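You operate a simulated robot arm through the tools that you are given. There is no shell and no other tool.

You are at the controls of a simulated robot arm. One attempt, no reset.

JOB
Put things in order on the snack worktop. At the end: the red brake block (marked "FIRM") stands where the grey fan stood; the yellow camera card stands where the red brake block stood; the purple game tile (marked "TRUCKS") stands on top of the blue coiled lead (marked "VIDEO"); the grey fan stands where the purple game tile stood; whatever was shut is shut again. Leave all else as you found it, and nothing knocked over.

It is judged by the outcome, as a careful person would: the job done as asked, and still so three seconds after it is handed in. It fails if anything else is knocked over, pushed out of place, dropped, spilled or broken.

ROBOT AND FRAMES
A 7-joint arm with a two-finger parallel gripper, fixed in place. Base frame: the origin is at the foot of the arm, x ahead of it, y to its left, z up; the work surface is at about z = 0. Units: m, degrees, N and s.
With the tool pointing down near the work surface it reaches from about 0.22 to 0.58 m from the base axis. Its first joint turns from -66.0 to 66.0 degrees. Payload 2.5 kg.
The TCP is the grasp point between the finger pads, 0.023 m short of the fingertips. In the tool frame z runs along the fingers and y along their closing line. Largest opening 0.094 m; finger width 0.038, thickness 0.01; the body of the gripper, 0.054 by 0.096 m, starts 0.039 m behind the TCP.
Orientation is that of the tool frame in the base frame, as a unit quaternion [w, x, y, z]. With the fingers straight down and closing along the base's y, the tool's x points along the base's -x, its y along +y and its z along -z.

CONTROLS
- The arm moves only by the tool drive_tool. Its argument "rows" is a list of rows, each a list of 7 numbers: the opening, from 0 (shut) to 1 (fully open), then the shift along the base's x, y, z in units of 250 mm (1.0 is 250 mm), then the turn, a rotation vector about the base's x, y, z in units of 90 degrees (1.0 is 90 degrees). In form: [[jaw, x, y, z, rx, ry, rz], ...]. A call has 1 to 20 rows; each row is the pose to reach, as a shift and turn from the pose commanded when the call began. A call with a number of a shift or a turn outside -1 to 1 is refused whole. Each row takes 0.2 s and may step no farther than 0.05 m and 8.6 degrees from the row before; otherwise, or with a gripper value out of range, the whole call is refused. Where a pose cannot be reached the arm comes as near as it can. A force on the tool above 40 N (or 10 N above the force at the start of the call, whichever is more), or a blocked arm, ends the call early, and 0.2 s more pass. Each finger travels about 0.108 m/s and halts on what it meets, pressing with about 37 N; the grip force reading is that of the motor and also rises with nothing between the fingers. The clock runs only during rows and for 0.2 s after the last one: add rows that repeat a pose to give the fingers time. It gives the time, the measured TCP pose, the force on the tool (base axes), the opening and the grip force at its end, in the units of the frame above (readings bear some noise), with the torque about the TCP (base axes, N m) and any sound that the robot's microphone picked up.
- Cameras (640 x 400 px; columns grow to the right, rows downward): "scene" is fixed at [0.1165, -0.4054, 0.5468]; the picture's right is [0.85, -0.52, 0.00], its down [-0.30, -0.49, -0.82] and it looks along [0.43, 0.70, -0.57] (base axes); focal length 347 px, centre (320, 200). "wrist" rides on the gripper at [0.086, 0.016, -0.074] in the tool frame; the picture's right is [-0.18, 0.98, 0.00], its down [-0.58, -0.11, -0.81] and it looks along [-0.79, -0.15, 0.59] (tool axes); focal length 243 px, centre (320, 200). There is no depth. A picture from a camera that has moved, and an enlarged one, comes with that camera's place and axes in the base frame and with its lens.
- capture(camera): a new picture of that camera. No time passes.
- zoom(camera, box): a new picture of the part [left, top, right, bottom] of that camera's present view, enlarged. No time passes.
- sign_off(): hands the job in; it is judged then, once.

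Places have to be worked out from the pictures, the camera data and where the tool is seen. Open the gripper and draw the arm clear of the work before you hand the job in, unless the task says otherwise.

The tools are called after "Emit:" by a JSON object that holds its "name" and its "arguments". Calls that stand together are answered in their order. drive_tool: Moves the arm, as the interface text tells. Its arguments: {"type":"object","properties":{"rows":{"type":"array","items":{"type":"array","items":{"type":"number"}}}},"required":["rows"]} The other tools are called the same way: capture (camera) takes a picture; zoom (camera, box) takes an enlarged picture of a part of a camera's view; sign_off () hands the job in.

At the start:

```text
time: 0.0
tcp_pos: [0.3126, -0.1347, 0.2922]
tool_rot: [0.0, 0.001, 1.0, 0.0]
ft_force: [-0.1, 0.3, -0.1]
wrist_torque: [0.0, 0.0, -0.06]
opening: 0.094
grasp_force: 0.0
```

scene: 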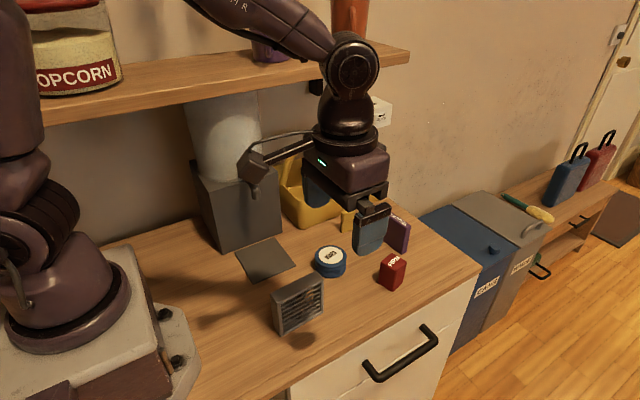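
wrist: 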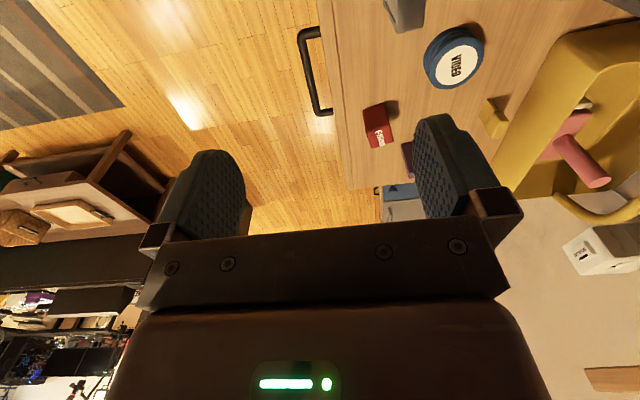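

I'll start by looking closely at the items on the worktop before moving anything.

Emit:
{"name": "zoom", "arguments": {"camera": "scene", "box": [220, 180, 440, 340]}}

Emit:
{"name": "zoom", "arguments": {"camera": "wrist", "box": [320, 0, 640, 200]}}

Emit:
{"name": "capture", "arguments": {"camera": "scene"}}

```text
2.50 times, centred on (330, 260) of scene
camera zoom: at [0.1165, -0.4054, 0.5468], right [0.85, -0.52, 0.0], down [-0.3, -0.49, -0.82], along [0.43, 0.7, -0.57], focal length 868 px, centre (295, 50)
```

zoom: 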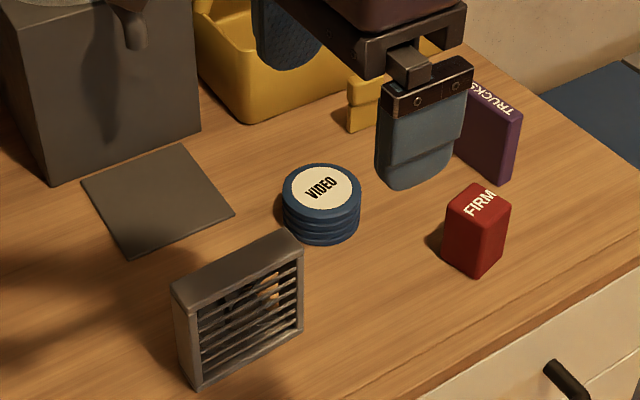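

```text
2.00 times, centred on (480, 100) of wrist
camera zoom: at [0.2277, -0.1162, 0.366], right [0.18, 0.98, 0.0], down [0.58, -0.11, 0.81], along [0.79, -0.15, -0.59], focal length 485 px, centre (0, 400)
```

zoom: 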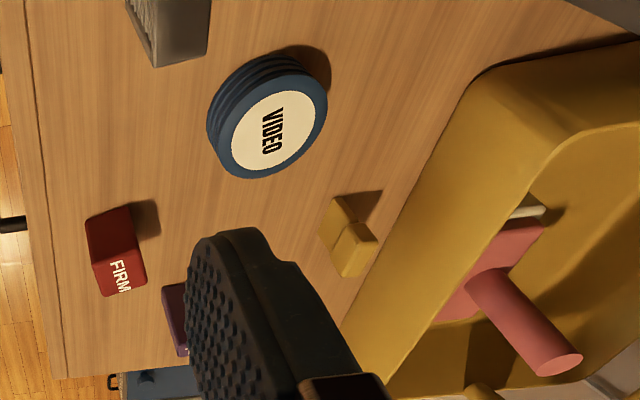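

```text
taken
```

scene: 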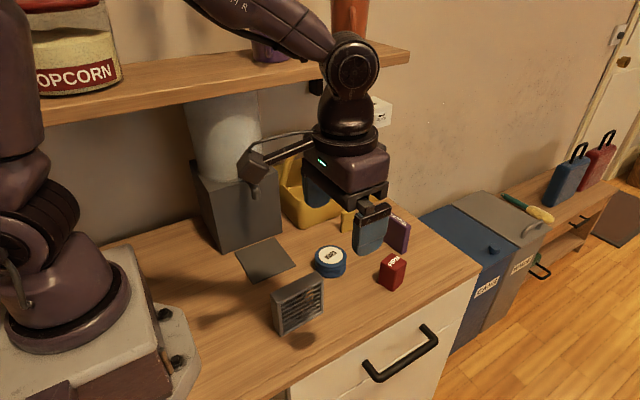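

The pictures show the red block, purple tile, blue lead and fan on the worktop, and a small yellow block by the yellow tray. I'll zoom in further to identify the yellow camera card and anything that is shut.

Emit:
{"name": "zoom", "arguments": {"camera": "scene", "box": [270, 150, 430, 250]}}

Emit:
{"name": "zoom", "arguments": {"camera": "wrist", "box": [460, 60, 640, 220]}}

Emit:
{"name": "zoom", "arguments": {"camera": "scene", "box": [0, 0, 420, 260]}}

Emit:
{"name": "zoom", "arguments": {"camera": "scene", "box": [260, 240, 540, 400]}}

```text
4.00 times, centred on (350, 200) of scene
camera zoom: at [0.1165, -0.4054, 0.5468], right [0.85, -0.52, 0.0], down [-0.3, -0.49, -0.82], along [0.43, 0.7, -0.57], focal length 1390 px, centre (200, 200)
```

zoom: 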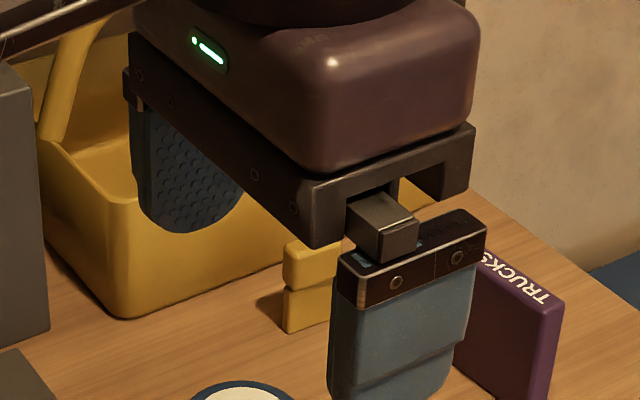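

```text
2.50 times, centred on (550, 140) of wrist
camera zoom: at [0.2277, -0.1162, 0.366], right [0.18, 0.98, 0.0], down [0.58, -0.11, 0.81], along [0.79, -0.15, -0.59], focal length 606 px, centre (-255, 350)
```

zoom: 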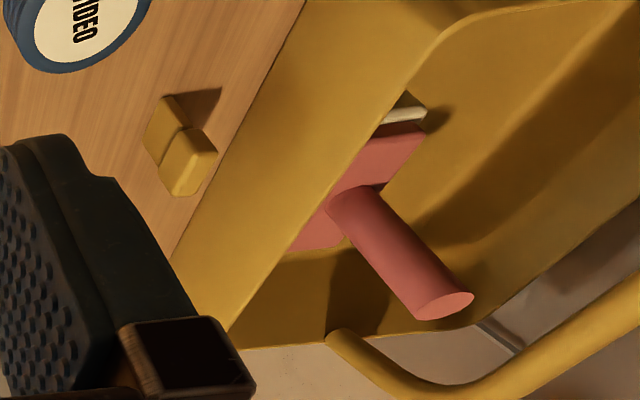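

```text
1.52 times, centred on (210, 130) of scene
camera zoom: at [0.1165, -0.4054, 0.5468], right [0.85, -0.52, 0.0], down [-0.3, -0.49, -0.82], along [0.43, 0.7, -0.57], focal length 529 px, centre (488, 307)
```

zoom: 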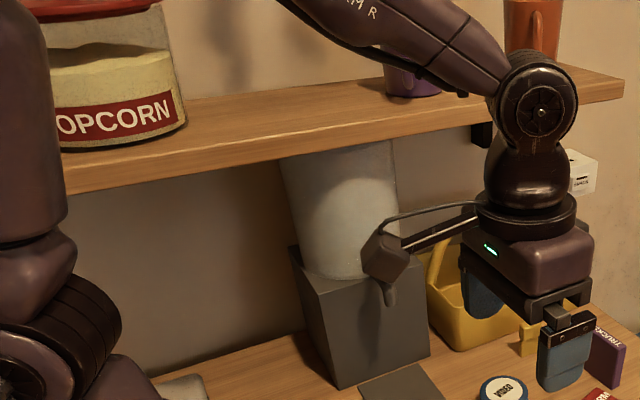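

```text
2.29 times, centred on (400, 320) of scene
camera zoom: at [0.1165, -0.4054, 0.5468], right [0.85, -0.52, 0.0], down [-0.3, -0.49, -0.82], along [0.43, 0.7, -0.57], focal length 794 px, centre (137, -74)
```

zoom: 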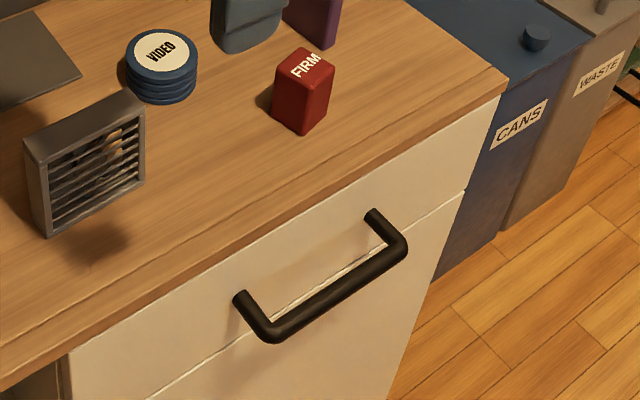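

The yellow thing looks like a small card block standing next to the tray. I'm moving up and back, and tilting a little, so the wrist camera can look down on the worktop.

Emit:
{"name": "drive_tool", "arguments": {"rows": [[1, -0.05, 0.08, 0.05, 0, 0.08, 0], [1, -0.1, 0.16, 0.1, 0, 0.16, 0], [1, -0.15, 0.24, 0.15, 0, 0.24, 0], [1, -0.2, 0.32, 0.2, 0, 0.32, 0], [1, -0.2, 0.4, 0.2, 0, 0.36, 0]]}}

Emit:
{"name": "capture", "arguments": {"camera": "wrist"}}

Emit:
{"name": "capture", "arguments": {"camera": "scene"}}

```text
time: 1.2
tcp_pos: [0.2622, -0.0327, 0.3415]
tool_rot: [-0.28, 0.0, 0.96, 0.0]
ft_force: [0.1, -0.7, -0.1]
wrist_torque: [-0.02, 0.01, -0.02]
opening: 0.0939
grasp_force: 0.1
```

```text
taken
camera wrist: at [0.2311, -0.015, 0.4509], right [0.16, 0.98, -0.1], down [0.92, -0.11, 0.37], along [0.35, -0.15, -0.92], focal length 243 px, centre (320, 200)
```

wrist: 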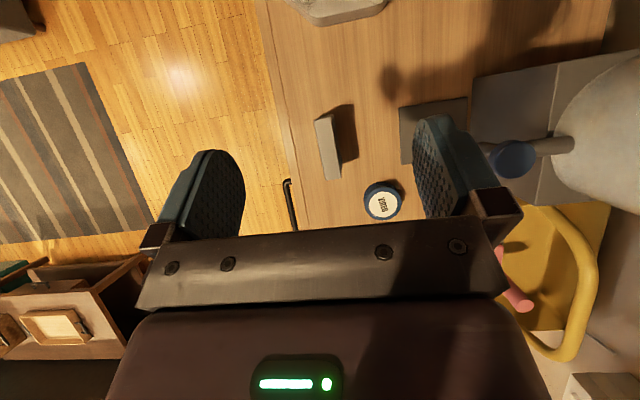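

```text
taken
```

scene: 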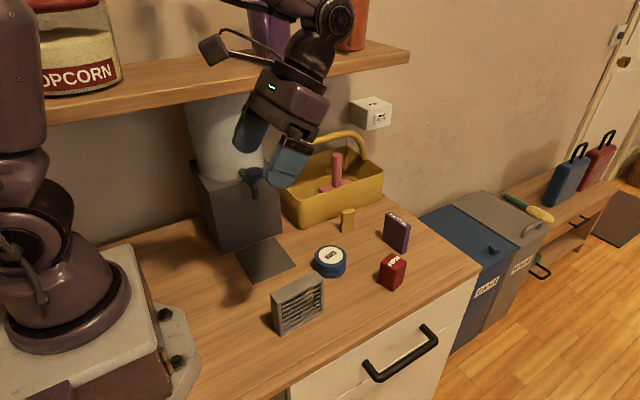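

The objects are now unobstructed in the scene view, so I'll zoom in on each for measurement.

Emit:
{"name": "zoom", "arguments": {"camera": "scene", "box": [320, 190, 440, 265]}}

Emit:
{"name": "zoom", "arguments": {"camera": "scene", "box": [250, 235, 410, 335]}}

Emit:
{"name": "zoom", "arguments": {"camera": "wrist", "box": [280, 80, 480, 230]}}

Emit:
{"name": "zoom", "arguments": {"camera": "scene", "box": [180, 90, 400, 290]}}

```text
5.33 times, centred on (380, 228) of scene
camera zoom: at [0.1165, -0.4054, 0.5468], right [0.85, -0.52, 0.0], down [-0.3, -0.49, -0.82], along [0.43, 0.7, -0.57], focal length 1853 px, centre (0, 53)
```

zoom: 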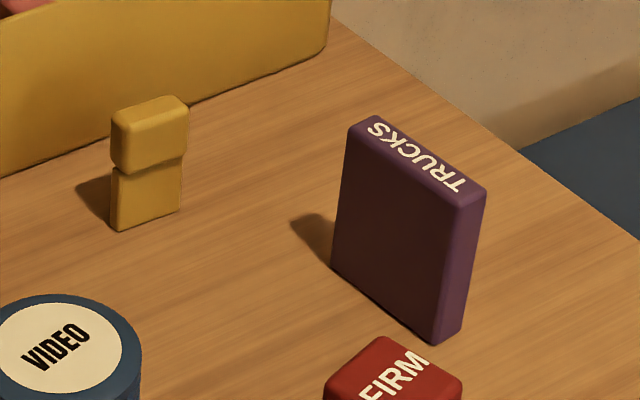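

```text
4.00 times, centred on (330, 285) of scene
camera zoom: at [0.1165, -0.4054, 0.5468], right [0.85, -0.52, 0.0], down [-0.3, -0.49, -0.82], along [0.43, 0.7, -0.57], focal length 1390 px, centre (280, -140)
```

zoom: 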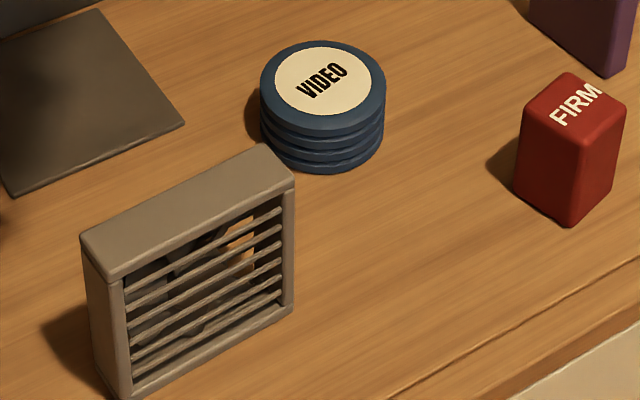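

```text
2.67 times, centred on (380, 155) of wrist
camera zoom: at [0.2311, -0.015, 0.4509], right [0.16, 0.98, -0.1], down [0.92, -0.11, 0.37], along [0.35, -0.15, -0.92], focal length 647 px, centre (160, 320)
```

zoom: 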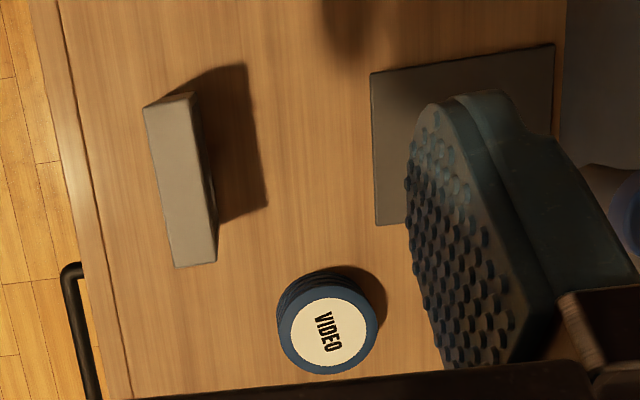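

```text
2.00 times, centred on (290, 190) of scene
camera zoom: at [0.1165, -0.4054, 0.5468], right [0.85, -0.52, 0.0], down [-0.3, -0.49, -0.82], along [0.43, 0.7, -0.57], focal length 695 px, centre (380, 220)
```

zoom: 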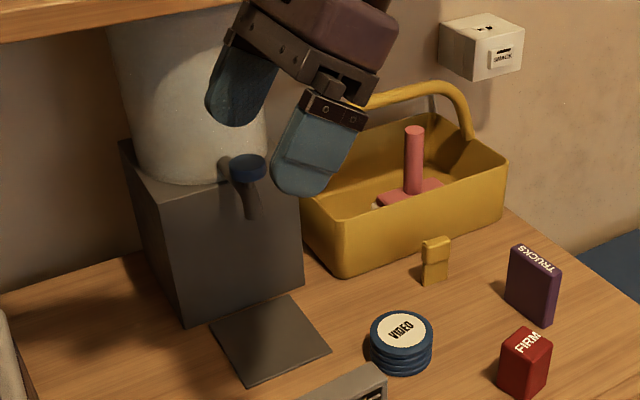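

The yellow camera card is the small stepped block near the tray. My estimates are: purple tile at about (0.575, 0.015) with its long side along y, fan at (0.298, -0.038), red block at (0.497, -0.063), yellow card at (0.515, 0.115) and blue lead at (0.415, 0.037). Next I straighten the tool and move out towards the purple tile, staying high.

Emit:
{"name": "drive_tool", "arguments": {"rows": [[1, 0.14, 0.02, -0.04, 0, -0.05, 0], [1, 0.28, 0.05, -0.08, 0, -0.1, 0], [1, 0.42, 0.08, -0.14, 0, -0.16, 0], [1, 0.56, 0.11, -0.2, 0, -0.22, 0], [1, 0.7, 0.14, -0.27, 0, -0.28, 0], [1, 0.82, 0.17, -0.34, 0, -0.33, 0], [1, 0.92, 0.19, -0.4, 0, -0.36, 0], [1, 0.96, 0.2, -0.45, 0, -0.36, 0], [1, 0.96, 0.2, -0.45, 0, -0.36, 0]]}}

Emit:
{"name": "capture", "arguments": {"camera": "wrist"}}

Emit:
{"name": "capture", "arguments": {"camera": "scene"}}

```text
time: 3.2
tcp_pos: [0.5035, 0.0149, 0.2292]
tool_rot: [0.0, 0.001, 1.0, 0.0]
ft_force: [-0.5, 1.0, 0.9]
wrist_torque: [0.03, 0.01, -0.02]
opening: 0.0942
grasp_force: 0.0
```

```text
taken
camera wrist: at [0.4183, 0.033, 0.3035], right [0.19, 0.98, 0.0], down [0.58, -0.11, 0.81], along [0.79, -0.15, -0.59], focal length 243 px, centre (320, 200)
```

wrist: 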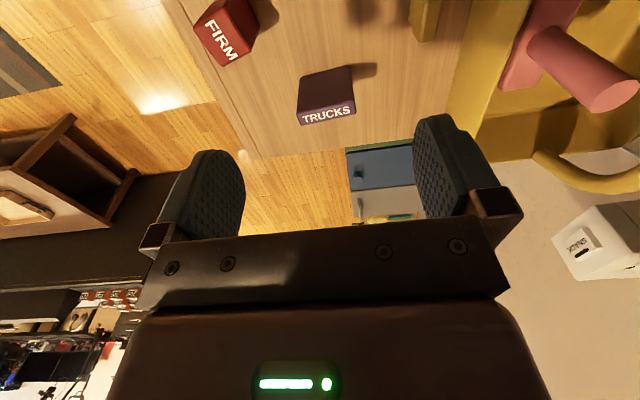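

```text
taken
```

scene: 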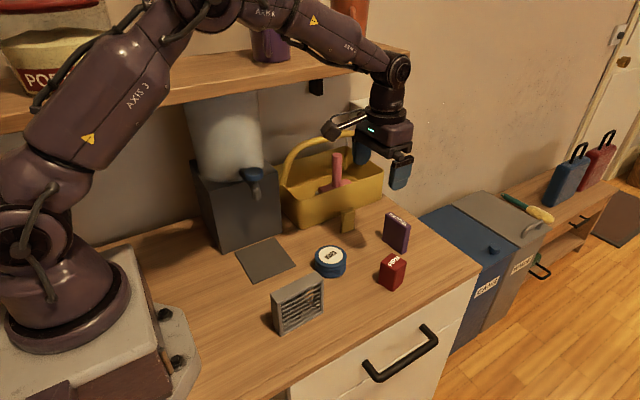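

The tile is in the wrist view near column 325. I'm zooming in for its exact edges and yaw.

Emit:
{"name": "zoom", "arguments": {"camera": "wrist", "box": [270, 40, 390, 140]}}

Emit:
{"name": "zoom", "arguments": {"camera": "scene", "box": [320, 110, 440, 210]}}

```text
4.00 times, centred on (330, 90) of wrist
camera zoom: at [0.4183, 0.033, 0.3035], right [0.19, 0.98, 0.0], down [0.58, -0.11, 0.81], along [0.79, -0.15, -0.59], focal length 970 px, centre (280, 640)
```

zoom: 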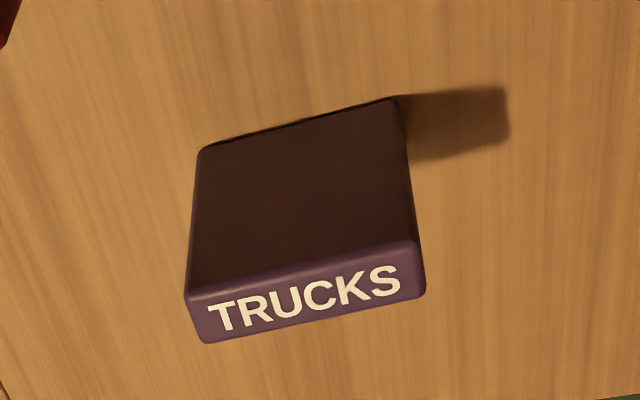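

```text
4.00 times, centred on (380, 160) of scene
camera zoom: at [0.1165, -0.4054, 0.5468], right [0.85, -0.52, 0.0], down [-0.3, -0.49, -0.82], along [0.43, 0.7, -0.57], focal length 1390 px, centre (80, 360)
```

zoom: 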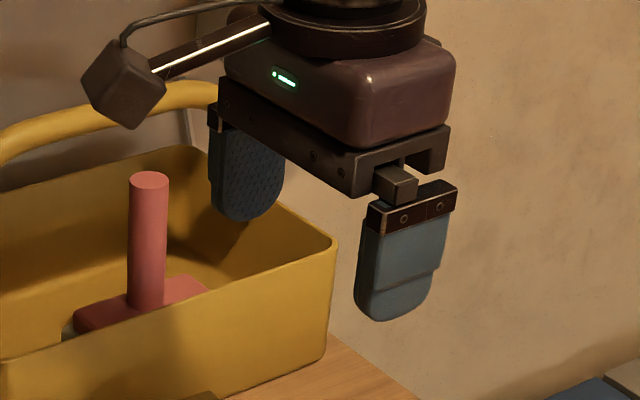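

The wrist and scene estimates agree to a few mm: tile at about (0.574, 0.0135), yaw about 6°, top at z ≈ 0.075. I'm moving above it with the fingertips still clear of the top and checking again.

Emit:
{"name": "drive_tool", "arguments": {"rows": [[1, 0.06, 0, -0.05, 0, 0, 0.015], [1, 0.12, 0, -0.12, 0, 0, 0.03], [1, 0.18, 0, -0.2, 0, 0, 0.045], [1, 0.24, -0.005, -0.28, 0, 0, 0.06], [1, 0.286, -0.007, -0.36, 0, 0, 0.067], [1, 0.286, -0.007, -0.36, 0, 0, 0.067]]}}

Emit:
{"name": "capture", "arguments": {"camera": "wrist"}}

Emit:
{"name": "zoom", "arguments": {"camera": "scene", "box": [340, 150, 460, 270]}}

```text
time: 4.6
tcp_pos: [0.575, 0.0138, 0.1384]
tool_rot: [-0.001, -0.053, 0.999, 0.0]
ft_force: [0.5, 0.3, 0.3]
wrist_torque: [0.03, -0.03, -0.01]
opening: 0.094
grasp_force: 0.0
```

```text
taken
camera wrist: at [0.4879, 0.022, 0.2136], right [0.08, 1.0, 0.0], down [0.59, -0.05, 0.81], along [0.8, -0.06, -0.59], focal length 243 px, centre (320, 200)
```

wrist: 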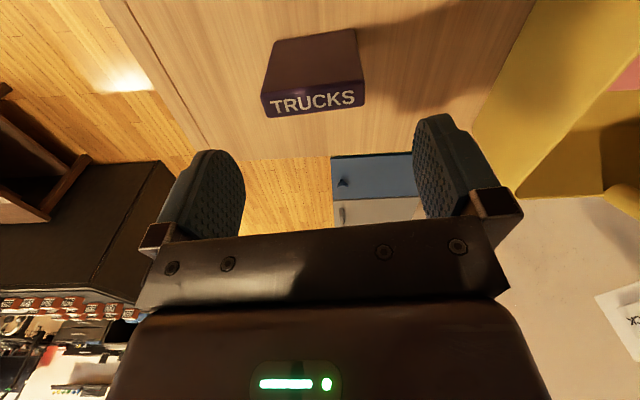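

```text
3.33 times, centred on (400, 210) of scene
camera zoom: at [0.1165, -0.4054, 0.5468], right [0.85, -0.52, 0.0], down [-0.3, -0.49, -0.82], along [0.43, 0.7, -0.57], focal length 1158 px, centre (53, 167)
```

zoom: 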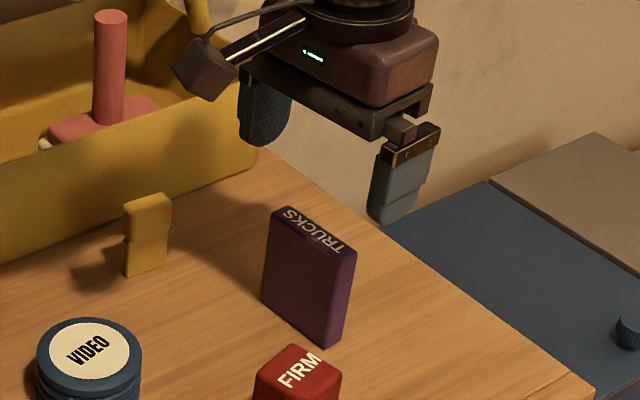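

The tile sits between the fingers; the wrist view puts it a few mm left of centre. I'm zooming on both views to measure the fingers and tile more precisely.

Emit:
{"name": "zoom", "arguments": {"camera": "wrist", "box": [160, 20, 500, 250]}}

Emit:
{"name": "zoom", "arguments": {"camera": "scene", "box": [380, 160, 440, 260]}}

Emit:
{"name": "zoom", "arguments": {"camera": "scene", "box": [380, 205, 420, 260]}}

```text
1.74 times, centred on (330, 135) of wrist
camera zoom: at [0.4879, 0.022, 0.2136], right [0.08, 1.0, 0.0], down [0.59, -0.05, 0.81], along [0.8, -0.06, -0.59], focal length 422 px, centre (303, 313)
```

zoom: 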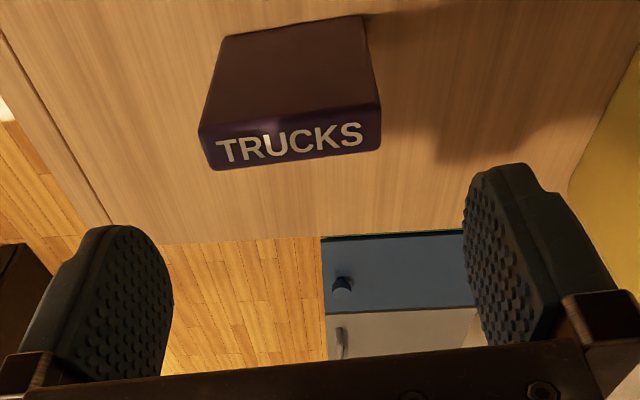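

```text
4.00 times, centred on (410, 210) of scene
camera zoom: at [0.1165, -0.4054, 0.5468], right [0.85, -0.52, 0.0], down [-0.3, -0.49, -0.82], along [0.43, 0.7, -0.57], focal length 1390 px, centre (-40, 160)
```

zoom: 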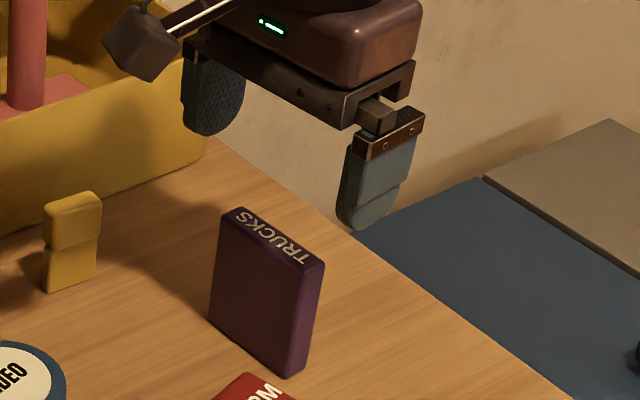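

```text
7.27 times, centred on (400, 232) of scene
camera zoom: at [0.1165, -0.4054, 0.5468], right [0.85, -0.52, 0.0], down [-0.3, -0.49, -0.82], along [0.43, 0.7, -0.57], focal length 2526 px, centre (-262, -36)
```

zoom: 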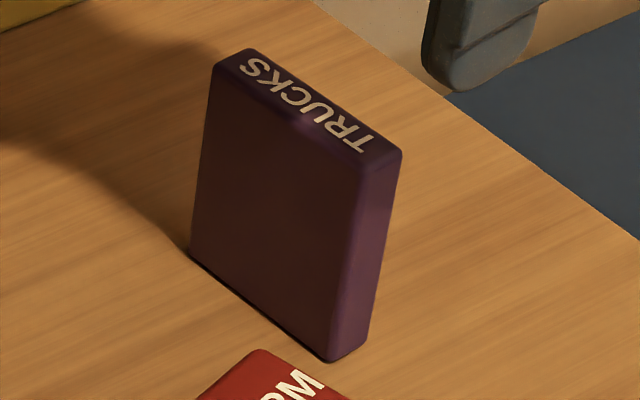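

The finger outlines in the wrist view match the stated geometry, so I trust the wrist view. It puts the tile 4 mm closer to the base and 3 mm to the right of the TCP. I'm shifting by that, then lowering around the tile.

Emit:
{"name": "drive_tool", "arguments": {"rows": [[1, -0.016, -0.012, -0.04, 0, 0, 0], [1, -0.016, -0.012, -0.12, 0, 0, 0], [1, -0.016, -0.012, -0.2, 0, 0, 0], [1, -0.016, -0.012, -0.27, 0, 0, 0], [1, -0.016, -0.012, -0.33, 0, 0, 0], [1, -0.016, -0.012, -0.37, 0, 0, 0], [1, -0.016, -0.012, -0.37, 0, 0, 0]]}}

Emit:
{"name": "capture", "arguments": {"camera": "wrist"}}

Emit:
{"name": "zoom", "arguments": {"camera": "scene", "box": [340, 160, 460, 280]}}

```text
time: 6.2
tcp_pos: [0.5702, 0.0102, 0.0476]
tool_rot: [0.001, -0.053, 0.999, 0.0]
ft_force: [0.5, 0.0, 0.5]
wrist_torque: [0.0, 0.01, 0.0]
opening: 0.0938
grasp_force: 0.1
```

```text
taken
camera wrist: at [0.4835, 0.0191, 0.1215], right [0.08, 1.0, 0.0], down [0.59, -0.05, 0.81], along [0.8, -0.07, -0.59], focal length 243 px, centre (320, 200)
```

wrist: 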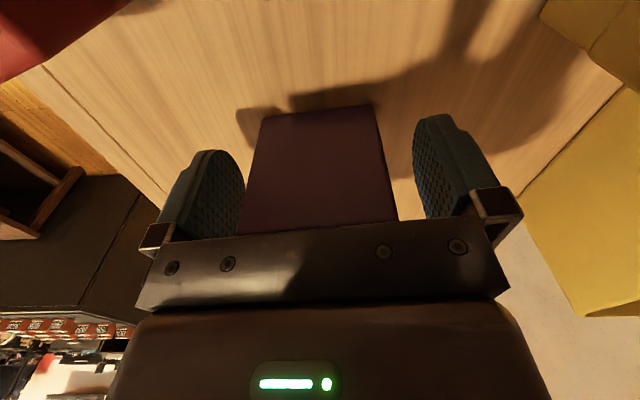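

```text
3.33 times, centred on (400, 220) of scene
camera zoom: at [0.1165, -0.4054, 0.5468], right [0.85, -0.52, 0.0], down [-0.3, -0.49, -0.82], along [0.43, 0.7, -0.57], focal length 1158 px, centre (53, 133)
```

zoom: 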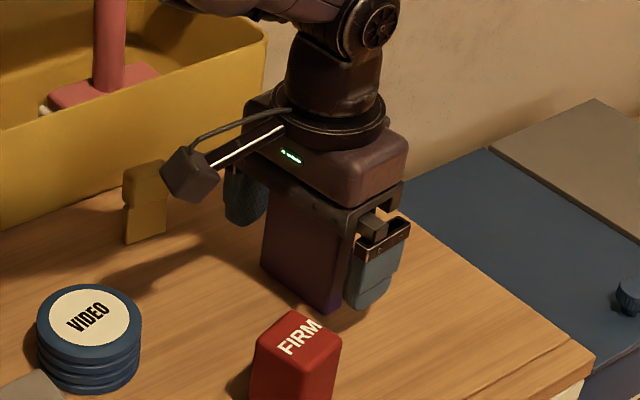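

The tile is centred between the fingers. Closing now.

Emit:
{"name": "drive_tool", "arguments": {"rows": [[0.8, 0, 0, 0, 0, 0, 0], [0.7, 0, 0, 0, 0, 0, 0], [0.6, 0, 0, 0, 0, 0, 0], [0.5, 0, 0, 0, 0, 0, 0], [0.5, 0, 0, 0, 0, 0, 0]]}}

Emit:
{"name": "capture", "arguments": {"camera": "wrist"}}

```text
time: 7.4
tcp_pos: [0.5712, 0.0107, 0.0463]
tool_rot: [0.0, -0.052, 0.999, 0.0]
ft_force: [-0.4, -0.2, 0.0]
wrist_torque: [-0.02, 0.01, 0.01]
opening: 0.0635
grasp_force: 36.6
```

```text
taken
camera wrist: at [0.4834, 0.0191, 0.1217], right [0.08, 1.0, 0.0], down [0.59, -0.05, 0.81], along [0.8, -0.07, -0.59], focal length 243 px, centre (320, 200)
```

wrist: 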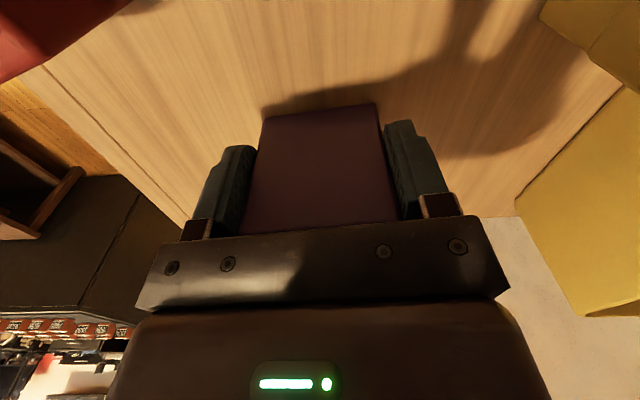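

Gripped at 63.5 mm with a firm hold. I'm lifting straight up 10 cm and then looking at the blue lead to measure its height and centre.

Emit:
{"name": "drive_tool", "arguments": {"rows": [[0.5, 0, 0, 0.04, 0, 0, 0], [0.5, 0, 0, 0.1, 0, 0, 0], [0.5, 0, 0, 0.18, 0, 0, 0], [0.5, 0, 0, 0.28, 0, 0, 0], [0.5, 0, 0, 0.38, 0, 0, 0], [0.5, 0, 0, 0.44, 0, 0, 0], [0.5, 0, 0, 0.44, 0, 0, 0]]}}

Emit:
{"name": "capture", "arguments": {"camera": "scene"}}

Emit:
{"name": "zoom", "arguments": {"camera": "scene", "box": [300, 230, 360, 290]}}

Emit:
{"name": "capture", "arguments": {"camera": "wrist"}}

```text
time: 9.0
tcp_pos: [0.5717, 0.0129, 0.1578]
tool_rot: [0.001, -0.052, 0.999, -0.001]
ft_force: [1.2, 0.2, -0.8]
wrist_torque: [0.04, -0.02, -0.02]
opening: 0.0636
grasp_force: 37.0
```

```text
taken
```

scene: 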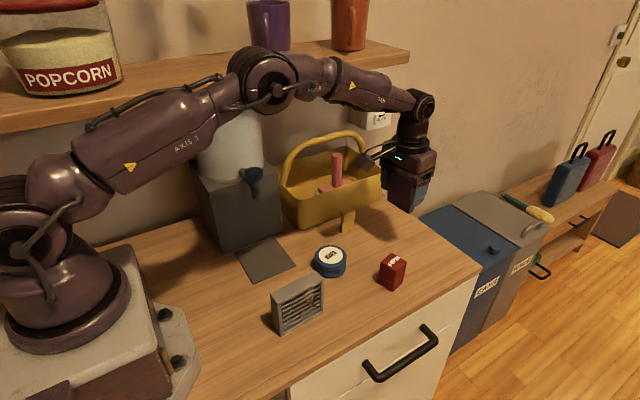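

```text
6.67 times, centred on (330, 260) of scene
camera zoom: at [0.1165, -0.4054, 0.5468], right [0.85, -0.52, 0.0], down [-0.3, -0.49, -0.82], along [0.43, 0.7, -0.57], focal length 2316 px, centre (253, -200)
```

zoom: 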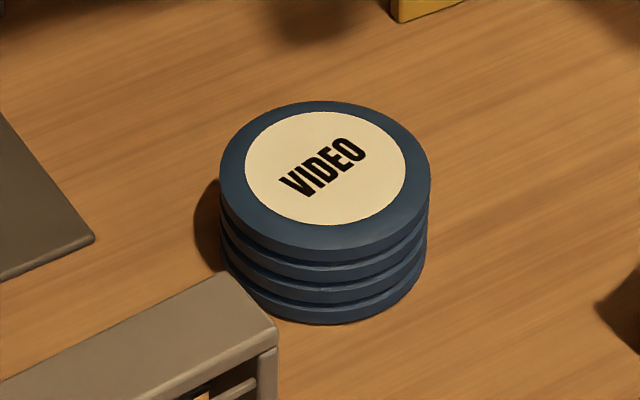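

```text
taken
camera wrist: at [0.4844, 0.0204, 0.2334], right [0.08, 1.0, 0.0], down [0.59, -0.05, 0.81], along [0.8, -0.06, -0.59], focal length 243 px, centre (320, 200)
```

wrist: 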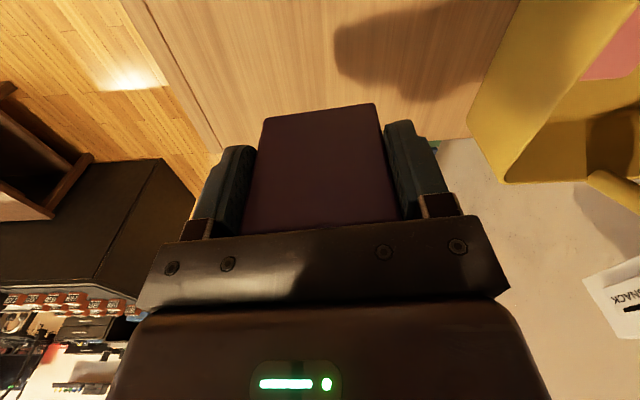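

The blue lead stands about 34 mm high, 66 mm in diameter, with its centre near (0.411, 0.031). I'm carrying the tile over to hover above it.

Emit:
{"name": "drive_tool", "arguments": {"rows": [[0.5, -0.04, 0.005, 0, 0, 0, 0], [0.5, -0.12, 0.015, 0, 0, 0, 0], [0.5, -0.22, 0.03, 0, 0, 0, 0], [0.5, -0.32, 0.045, 0, 0, 0, 0], [0.5, -0.42, 0.055, -0.02, 0, 0, 0], [0.5, -0.52, 0.07, -0.06, 0, 0, 0], [0.5, -0.6, 0.08, -0.1, 0, 0, 0], [0.5, -0.636, 0.082, -0.12, 0, 0, 0], [0.5, -0.636, 0.082, -0.12, 0, 0, 0]]}}

Emit:
{"name": "capture", "arguments": {"camera": "wrist"}}

Emit:
{"name": "zoom", "arguments": {"camera": "scene", "box": [260, 170, 420, 290]}}

```text
time: 11.0
tcp_pos: [0.4113, 0.0316, 0.1276]
tool_rot: [0.0, -0.053, 0.999, 0.0]
ft_force: [0.0, -0.2, 0.0]
wrist_torque: [0.0, 0.03, -0.01]
opening: 0.0633
grasp_force: 37.4
```

```text
taken
camera wrist: at [0.3244, 0.0405, 0.2015], right [0.08, 1.0, 0.0], down [0.59, -0.05, 0.81], along [0.8, -0.07, -0.59], focal length 243 px, centre (320, 200)
```

wrist: 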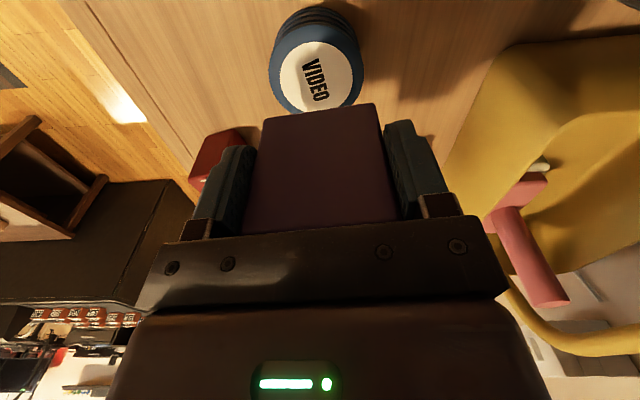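

```text
3.33 times, centred on (340, 230) of scene
camera zoom: at [0.1165, -0.4054, 0.5468], right [0.85, -0.52, 0.0], down [-0.3, -0.49, -0.82], along [0.43, 0.7, -0.57], focal length 1158 px, centre (253, 100)
```

zoom: 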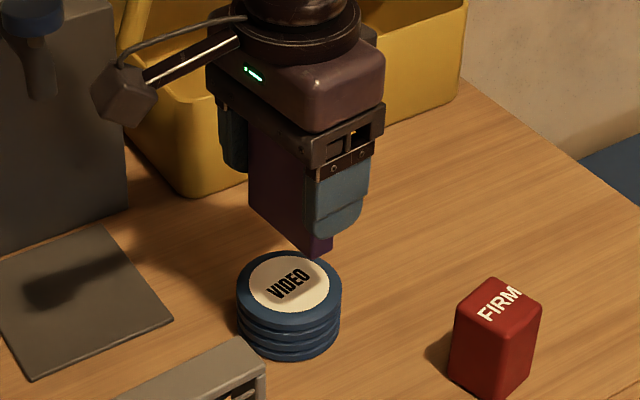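

The disc appears right below the tile. I'm zooming in to check the centring before lowering.

Emit:
{"name": "zoom", "arguments": {"camera": "wrist", "box": [240, 0, 400, 120]}}

```text
3.33 times, centred on (320, 60) of wrist
camera zoom: at [0.3244, 0.0405, 0.2015], right [0.08, 1.0, 0.0], down [0.59, -0.05, 0.81], along [0.8, -0.07, -0.59], focal length 809 px, centre (320, 667)
```

zoom: 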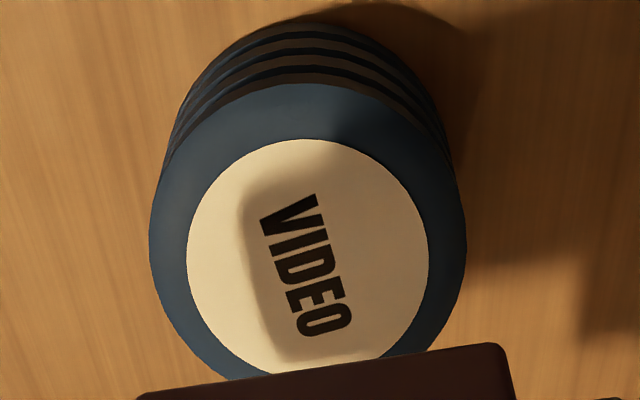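

The disc is within about 2 mm of centre. I'm lowering to just above it with a small correction.

Emit:
{"name": "drive_tool", "arguments": {"rows": [[0.5, -0.008, -0.004, -0.04, 0, 0, 0], [0.5, -0.008, -0.004, -0.08, 0, 0, 0], [0.5, -0.008, -0.004, -0.12, 0, 0, 0], [0.5, -0.008, -0.004, -0.15, 0, 0, 0], [0.5, -0.008, -0.004, -0.165, 0, 0, 0], [0.5, -0.008, -0.004, -0.165, 0, 0, 0]]}}

Emit:
{"name": "zoom", "arguments": {"camera": "scene", "box": [290, 200, 390, 290]}}

Emit:
{"name": "capture", "arguments": {"camera": "wrist"}}

```text
time: 12.4
tcp_pos: [0.4091, 0.0309, 0.0854]
tool_rot: [0.0, -0.052, 0.999, 0.0]
ft_force: [0.0, -0.3, 0.0]
wrist_torque: [-0.01, -0.02, -0.03]
opening: 0.0635
grasp_force: 37.0
```

```text
4.44 times, centred on (340, 245) of scene
camera zoom: at [0.1165, -0.4054, 0.5468], right [0.85, -0.52, 0.0], down [-0.3, -0.49, -0.82], along [0.43, 0.7, -0.57], focal length 1544 px, centre (231, 0)
```

zoom: 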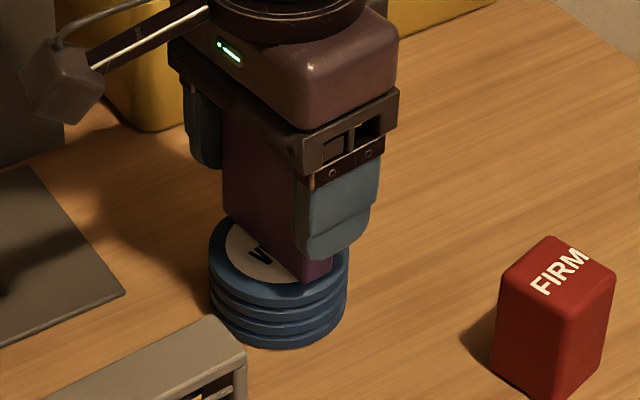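

```text
taken
camera wrist: at [0.3227, 0.0395, 0.1598], right [0.08, 1.0, 0.0], down [0.59, -0.05, 0.81], along [0.8, -0.07, -0.59], focal length 243 px, centre (320, 200)
```

wrist: 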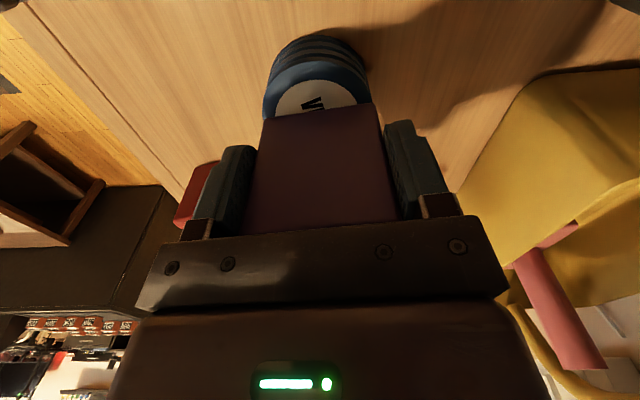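

Gap is now a few mm with no contact force. I'm lowering in about 1 mm steps while watching the force.

Emit:
{"name": "drive_tool", "arguments": {"rows": [[0.5, 0, 0, -0.004, 0, 0, 0], [0.5, 0, 0, -0.008, 0, 0, 0], [0.5, 0, 0, -0.012, 0, 0, 0], [0.5, 0, 0, -0.012, 0, 0, 0]]}}

```text
time: 13.4
tcp_pos: [0.41, 0.0306, 0.0831]
tool_rot: [0.001, -0.052, 0.999, 0.001]
ft_force: [-3.2, -0.2, 13.0]
wrist_torque: [-0.06, 0.17, 0.02]
opening: 0.0636
grasp_force: 37.0
```

Contact is 13 N, so the disc top is about 35 mm. I'm easing up slightly to relieve the press before releasing.

Emit:
{"name": "drive_tool", "arguments": {"rows": [[0.5, 0, 0, 0.0015, 0, 0, 0], [0.5, 0, 0, 0.0025, 0, 0, 0], [0.5, 0, 0, 0.0025, 0, 0, 0]]}}

```text
time: 14.2
tcp_pos: [0.4098, 0.0315, 0.084]
tool_rot: [0.001, -0.052, 0.999, 0.001]
ft_force: [1.0, 2.2, 8.3]
wrist_torque: [0.14, -0.01, 0.01]
opening: 0.0636
grasp_force: 36.9
```

Emit:
{"name": "drive_tool", "arguments": {"rows": [[0.5, 0, 0, 0.0015, 0, 0, 0], [0.5, 0, 0, 0.003, 0, 0, 0], [0.5, 0, 0, 0.003, 0, 0, 0]]}}

Emit:
{"name": "zoom", "arguments": {"camera": "scene", "box": [290, 200, 390, 290]}}

```text
time: 15.0
tcp_pos: [0.4086, 0.0313, 0.0824]
tool_rot: [-0.001, -0.053, 0.999, -0.001]
ft_force: [-1.0, 0.5, -0.3]
wrist_torque: [0.0, -0.03, 0.03]
opening: 0.0636
grasp_force: 37.3
```

```text
4.44 times, centred on (340, 245) of scene
camera zoom: at [0.1165, -0.4054, 0.5468], right [0.85, -0.52, 0.0], down [-0.3, -0.49, -0.82], along [0.43, 0.7, -0.57], focal length 1544 px, centre (231, 0)
```

zoom: 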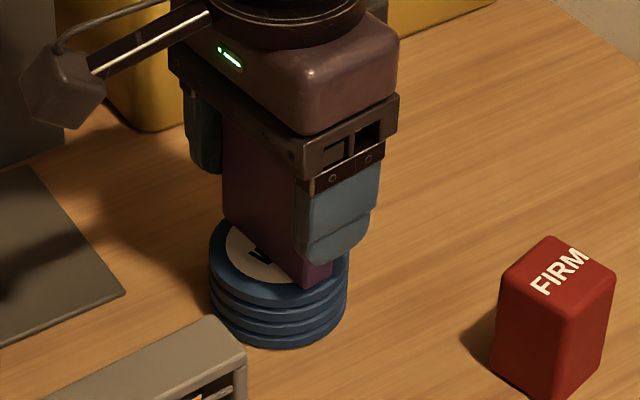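

Force is now about zero, so the tile is just touching. I'll take a fraction of a mm back for light contact, then open slowly.

Emit:
{"name": "drive_tool", "arguments": {"rows": [[0.5, 0, 0, -0.0025, 0, 0, 0], [0.5, 0, 0, -0.0025, 0, 0, 0], [0.7, 0, 0, -0.0025, 0, 0, 0], [0.74, 0, 0, -0.0025, 0, 0, 0], [0.8, 0, 0, -0.0025, 0, 0, 0], [0.9, 0, 0, -0.0025, 0, 0, 0], [1, 0, 0, -0.0025, 0, 0, 0], [1, 0, 0, -0.0025, 0, 0, 0]]}}

Emit:
{"name": "capture", "arguments": {"camera": "wrist"}}

Emit:
{"name": "zoom", "arguments": {"camera": "scene", "box": [290, 200, 390, 290]}}

```text
time: 16.8
tcp_pos: [0.4098, 0.0317, 0.0826]
tool_rot: [0.0, -0.052, 0.999, 0.0]
ft_force: [0.0, -1.2, 0.9]
wrist_torque: [-0.01, -0.01, 0.0]
opening: 0.0945
grasp_force: 0.0
```

```text
taken
camera wrist: at [0.3229, 0.0397, 0.1574], right [0.08, 1.0, 0.0], down [0.59, -0.05, 0.81], along [0.8, -0.07, -0.59], focal length 243 px, centre (320, 200)
```

wrist: 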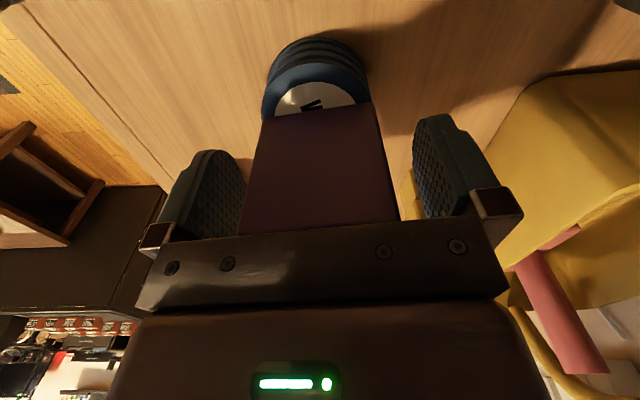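

```text
4.44 times, centred on (340, 245) of scene
camera zoom: at [0.1165, -0.4054, 0.5468], right [0.85, -0.52, 0.0], down [-0.3, -0.49, -0.82], along [0.43, 0.7, -0.57], focal length 1544 px, centre (231, 0)
```

zoom: 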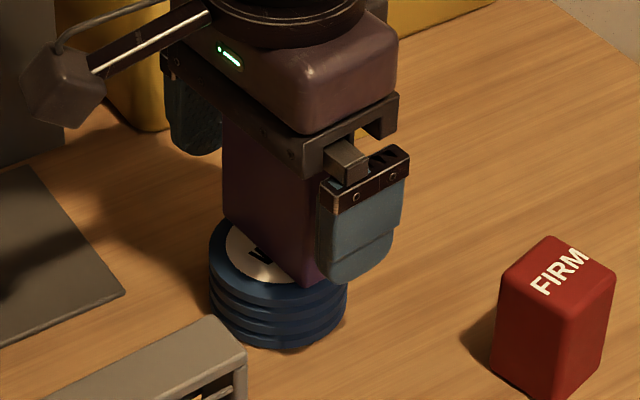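

The tile stands on the lead and the fingers are clear. I'm rising straight up.

Emit:
{"name": "drive_tool", "arguments": {"rows": [[1, 0, 0, 0.03, 0, 0, 0], [1, 0, 0, 0.08, 0, 0, 0], [1, 0, 0, 0.16, 0, 0, 0], [1, 0, 0, 0.26, 0, 0, 0], [1, 0, 0, 0.36, 0, 0, 0], [1, 0, 0, 0.46, 0, 0, 0], [1, 0, 0, 0.46, 0, 0, 0]]}}

Emit:
{"name": "capture", "arguments": {"camera": "wrist"}}

Emit:
{"name": "capture", "arguments": {"camera": "scene"}}

```text
time: 18.4
tcp_pos: [0.4099, 0.0306, 0.1978]
tool_rot: [0.0, -0.052, 0.999, 0.0]
ft_force: [-1.1, -1.6, -0.2]
wrist_torque: [0.0, 0.02, 0.0]
opening: 0.0941
grasp_force: 0.1
```

```text
taken
camera wrist: at [0.3229, 0.0393, 0.273], right [0.08, 1.0, 0.0], down [0.59, -0.05, 0.81], along [0.8, -0.07, -0.59], focal length 243 px, centre (320, 200)
```

wrist: 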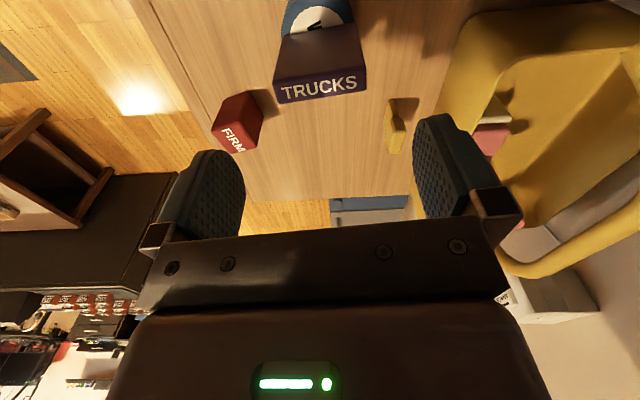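

```text
taken
```

scene: 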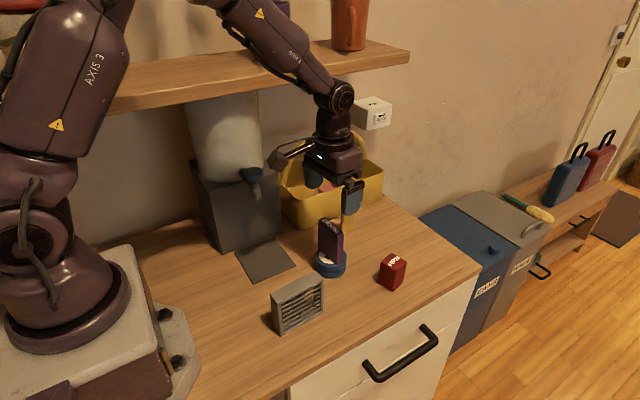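

The tile stands steady on the blue lead. While I have this view I'll measure the red block and yellow card from the wrist camera for later.

Emit:
{"name": "zoom", "arguments": {"camera": "wrist", "box": [190, 80, 290, 170]}}

Emit:
{"name": "zoom", "arguments": {"camera": "wrist", "box": [350, 80, 450, 170]}}

Emit:
{"name": "zoom", "arguments": {"camera": "scene", "box": [250, 200, 420, 340]}}

```text
4.44 times, centred on (240, 125) of wrist
camera zoom: at [0.3229, 0.0393, 0.273], right [0.08, 1.0, 0.0], down [0.59, -0.05, 0.81], along [0.8, -0.07, -0.59], focal length 1078 px, centre (676, 533)
```

zoom: 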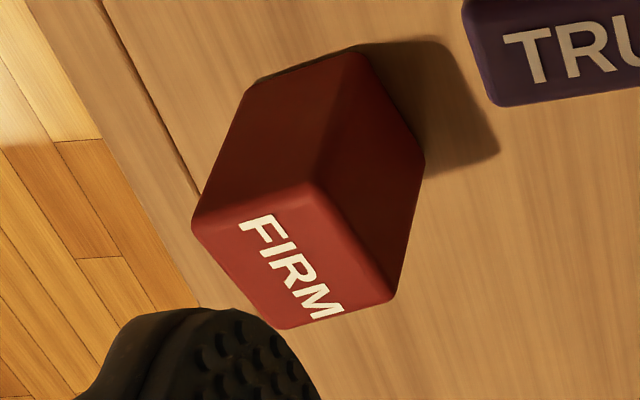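

```text
4.44 times, centred on (400, 125) of wrist
camera zoom: at [0.3229, 0.0393, 0.273], right [0.08, 1.0, 0.0], down [0.59, -0.05, 0.81], along [0.8, -0.07, -0.59], focal length 1078 px, centre (-36, 533)
```

zoom: 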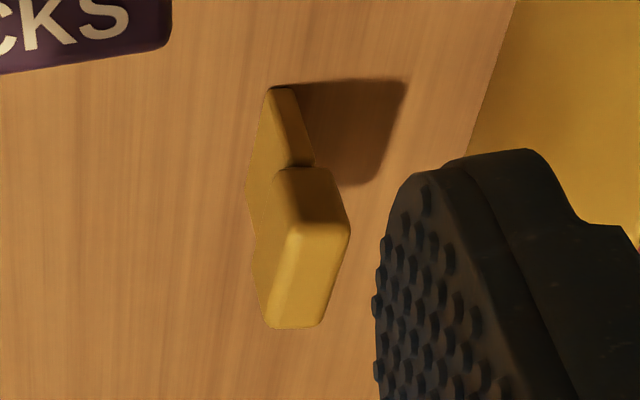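

```text
2.86 times, centred on (335, 270) of scene
camera zoom: at [0.1165, -0.4054, 0.5468], right [0.85, -0.52, 0.0], down [-0.3, -0.49, -0.82], along [0.43, 0.7, -0.57], focal length 992 px, centre (277, 0)
```

zoom: 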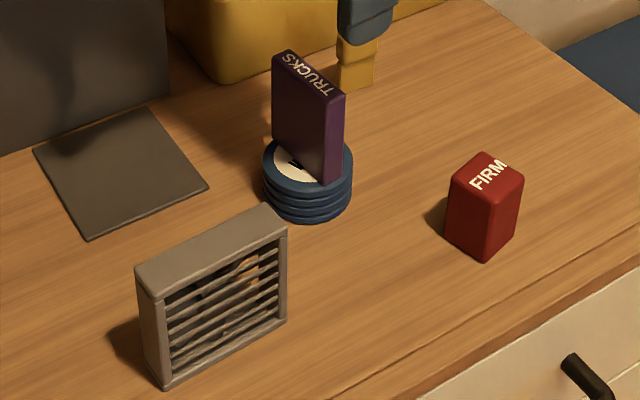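

Wrist-based estimates are: red block centre (0.493, -0.070), yaw about 12°; yellow card (0.513, 0.112). The scene camera is biased by a few mm. Now I move above the fan, descending only at the end.

Emit:
{"name": "drive_tool", "arguments": {"rows": [[1, -0.08, -0.05, 0, 0, 0, 0], [1, -0.18, -0.12, 0, 0, 0, 0], [1, -0.28, -0.19, 0, 0, 0, 0], [1, -0.38, -0.26, 0, 0, 0, 0], [1, -0.46, -0.304, -0.04, 0, 0, 0], [1, -0.46, -0.304, -0.095, 0, 0, 0], [1, -0.46, -0.304, -0.095, 0, 0, 0]]}}

Emit:
{"name": "capture", "arguments": {"camera": "wrist"}}

Emit:
{"name": "capture", "arguments": {"camera": "scene"}}

```text
time: 20.0
tcp_pos: [0.2953, -0.0446, 0.1741]
tool_rot: [0.0, -0.052, 0.999, 0.0]
ft_force: [-0.7, -0.5, -0.4]
wrist_torque: [-0.01, -0.02, 0.03]
opening: 0.0942
grasp_force: 0.2
```

```text
taken
camera wrist: at [0.2083, -0.037, 0.2485], right [0.08, 1.0, 0.0], down [0.59, -0.05, 0.81], along [0.8, -0.06, -0.59], focal length 243 px, centre (320, 200)
```

wrist: 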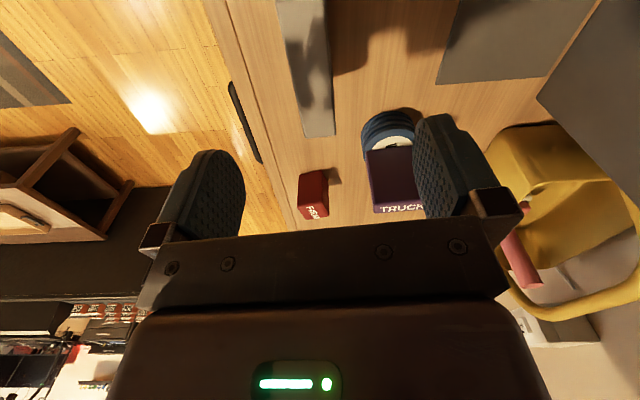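

```text
taken
```

scene: 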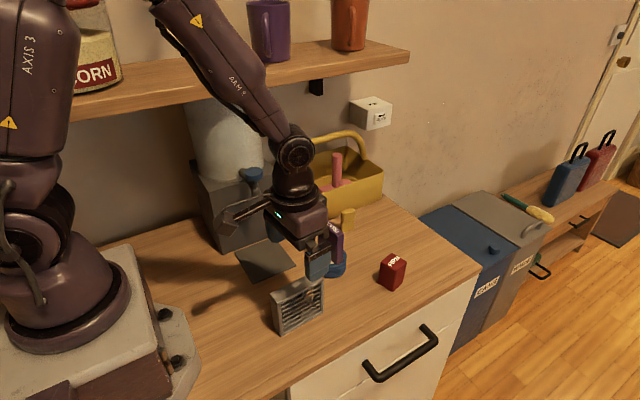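

Emit:
{"name": "zoom", "arguments": {"camera": "wrist", "box": [220, 0, 400, 140]}}

Emit:
{"name": "zoom", "arguments": {"camera": "scene", "box": [240, 220, 360, 340]}}

```text
2.86 times, centred on (310, 70) of wrist
camera zoom: at [0.2083, -0.037, 0.2485], right [0.08, 1.0, 0.0], down [0.59, -0.05, 0.81], along [0.8, -0.06, -0.59], focal length 693 px, centre (349, 571)
```

zoom: 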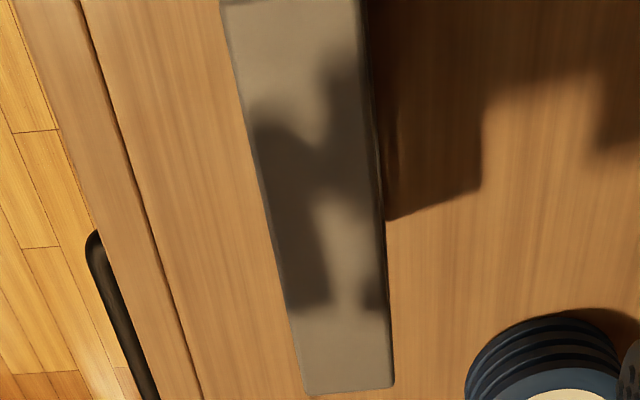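

```text
3.33 times, centred on (300, 280) of scene
camera zoom: at [0.1165, -0.4054, 0.5468], right [0.85, -0.52, 0.0], down [-0.3, -0.49, -0.82], along [0.43, 0.7, -0.57], focal length 1158 px, centre (387, -67)
```

zoom: 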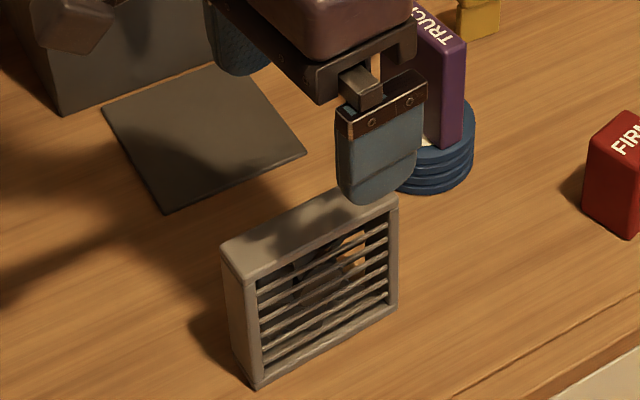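

The fan's centre is about (0.296, -0.0495) at yaw about 2°. I'm adjusting yaw and position and coming lower for another check.

Emit:
{"name": "drive_tool", "arguments": {"rows": [[1, 0.003, -0.005, -0.02, 0, 0, -0.015], [1, 0.006, -0.01, -0.06, 0, 0, -0.03], [1, 0.006, -0.014, -0.11, 0, 0, -0.041], [1, 0.006, -0.014, -0.16, 0, 0, -0.041], [1, 0.006, -0.014, -0.16, 0, 0, -0.041]]}}

Emit:
{"name": "capture", "arguments": {"camera": "wrist"}}

Emit:
{"name": "zoom", "arguments": {"camera": "scene", "box": [240, 220, 360, 340]}}

```text
time: 21.2
tcp_pos: [0.2959, -0.0483, 0.1355]
tool_rot: [0.0, -0.02, 1.0, -0.001]
ft_force: [0.2, -0.4, -0.4]
wrist_torque: [-0.04, -0.05, 0.01]
opening: 0.094
grasp_force: 0.1
```

```text
taken
camera wrist: at [0.2098, -0.0344, 0.2095], right [0.14, 0.99, 0.0], down [0.59, -0.09, 0.81], along [0.8, -0.12, -0.59], focal length 243 px, centre (320, 200)
```

wrist: 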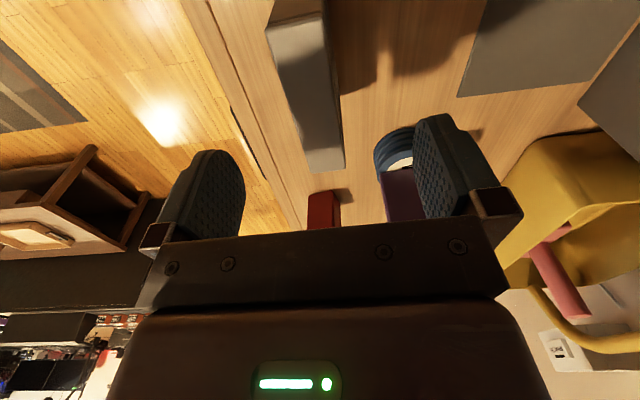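

```text
3.33 times, centred on (300, 280) of scene
camera zoom: at [0.1165, -0.4054, 0.5468], right [0.85, -0.52, 0.0], down [-0.3, -0.49, -0.82], along [0.43, 0.7, -0.57], focal length 1158 px, centre (387, -67)
```

zoom: 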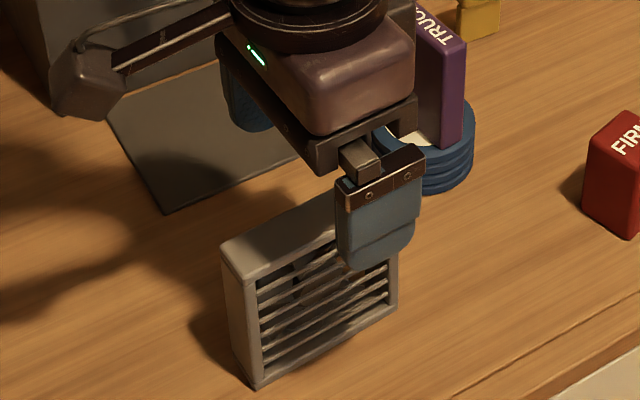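

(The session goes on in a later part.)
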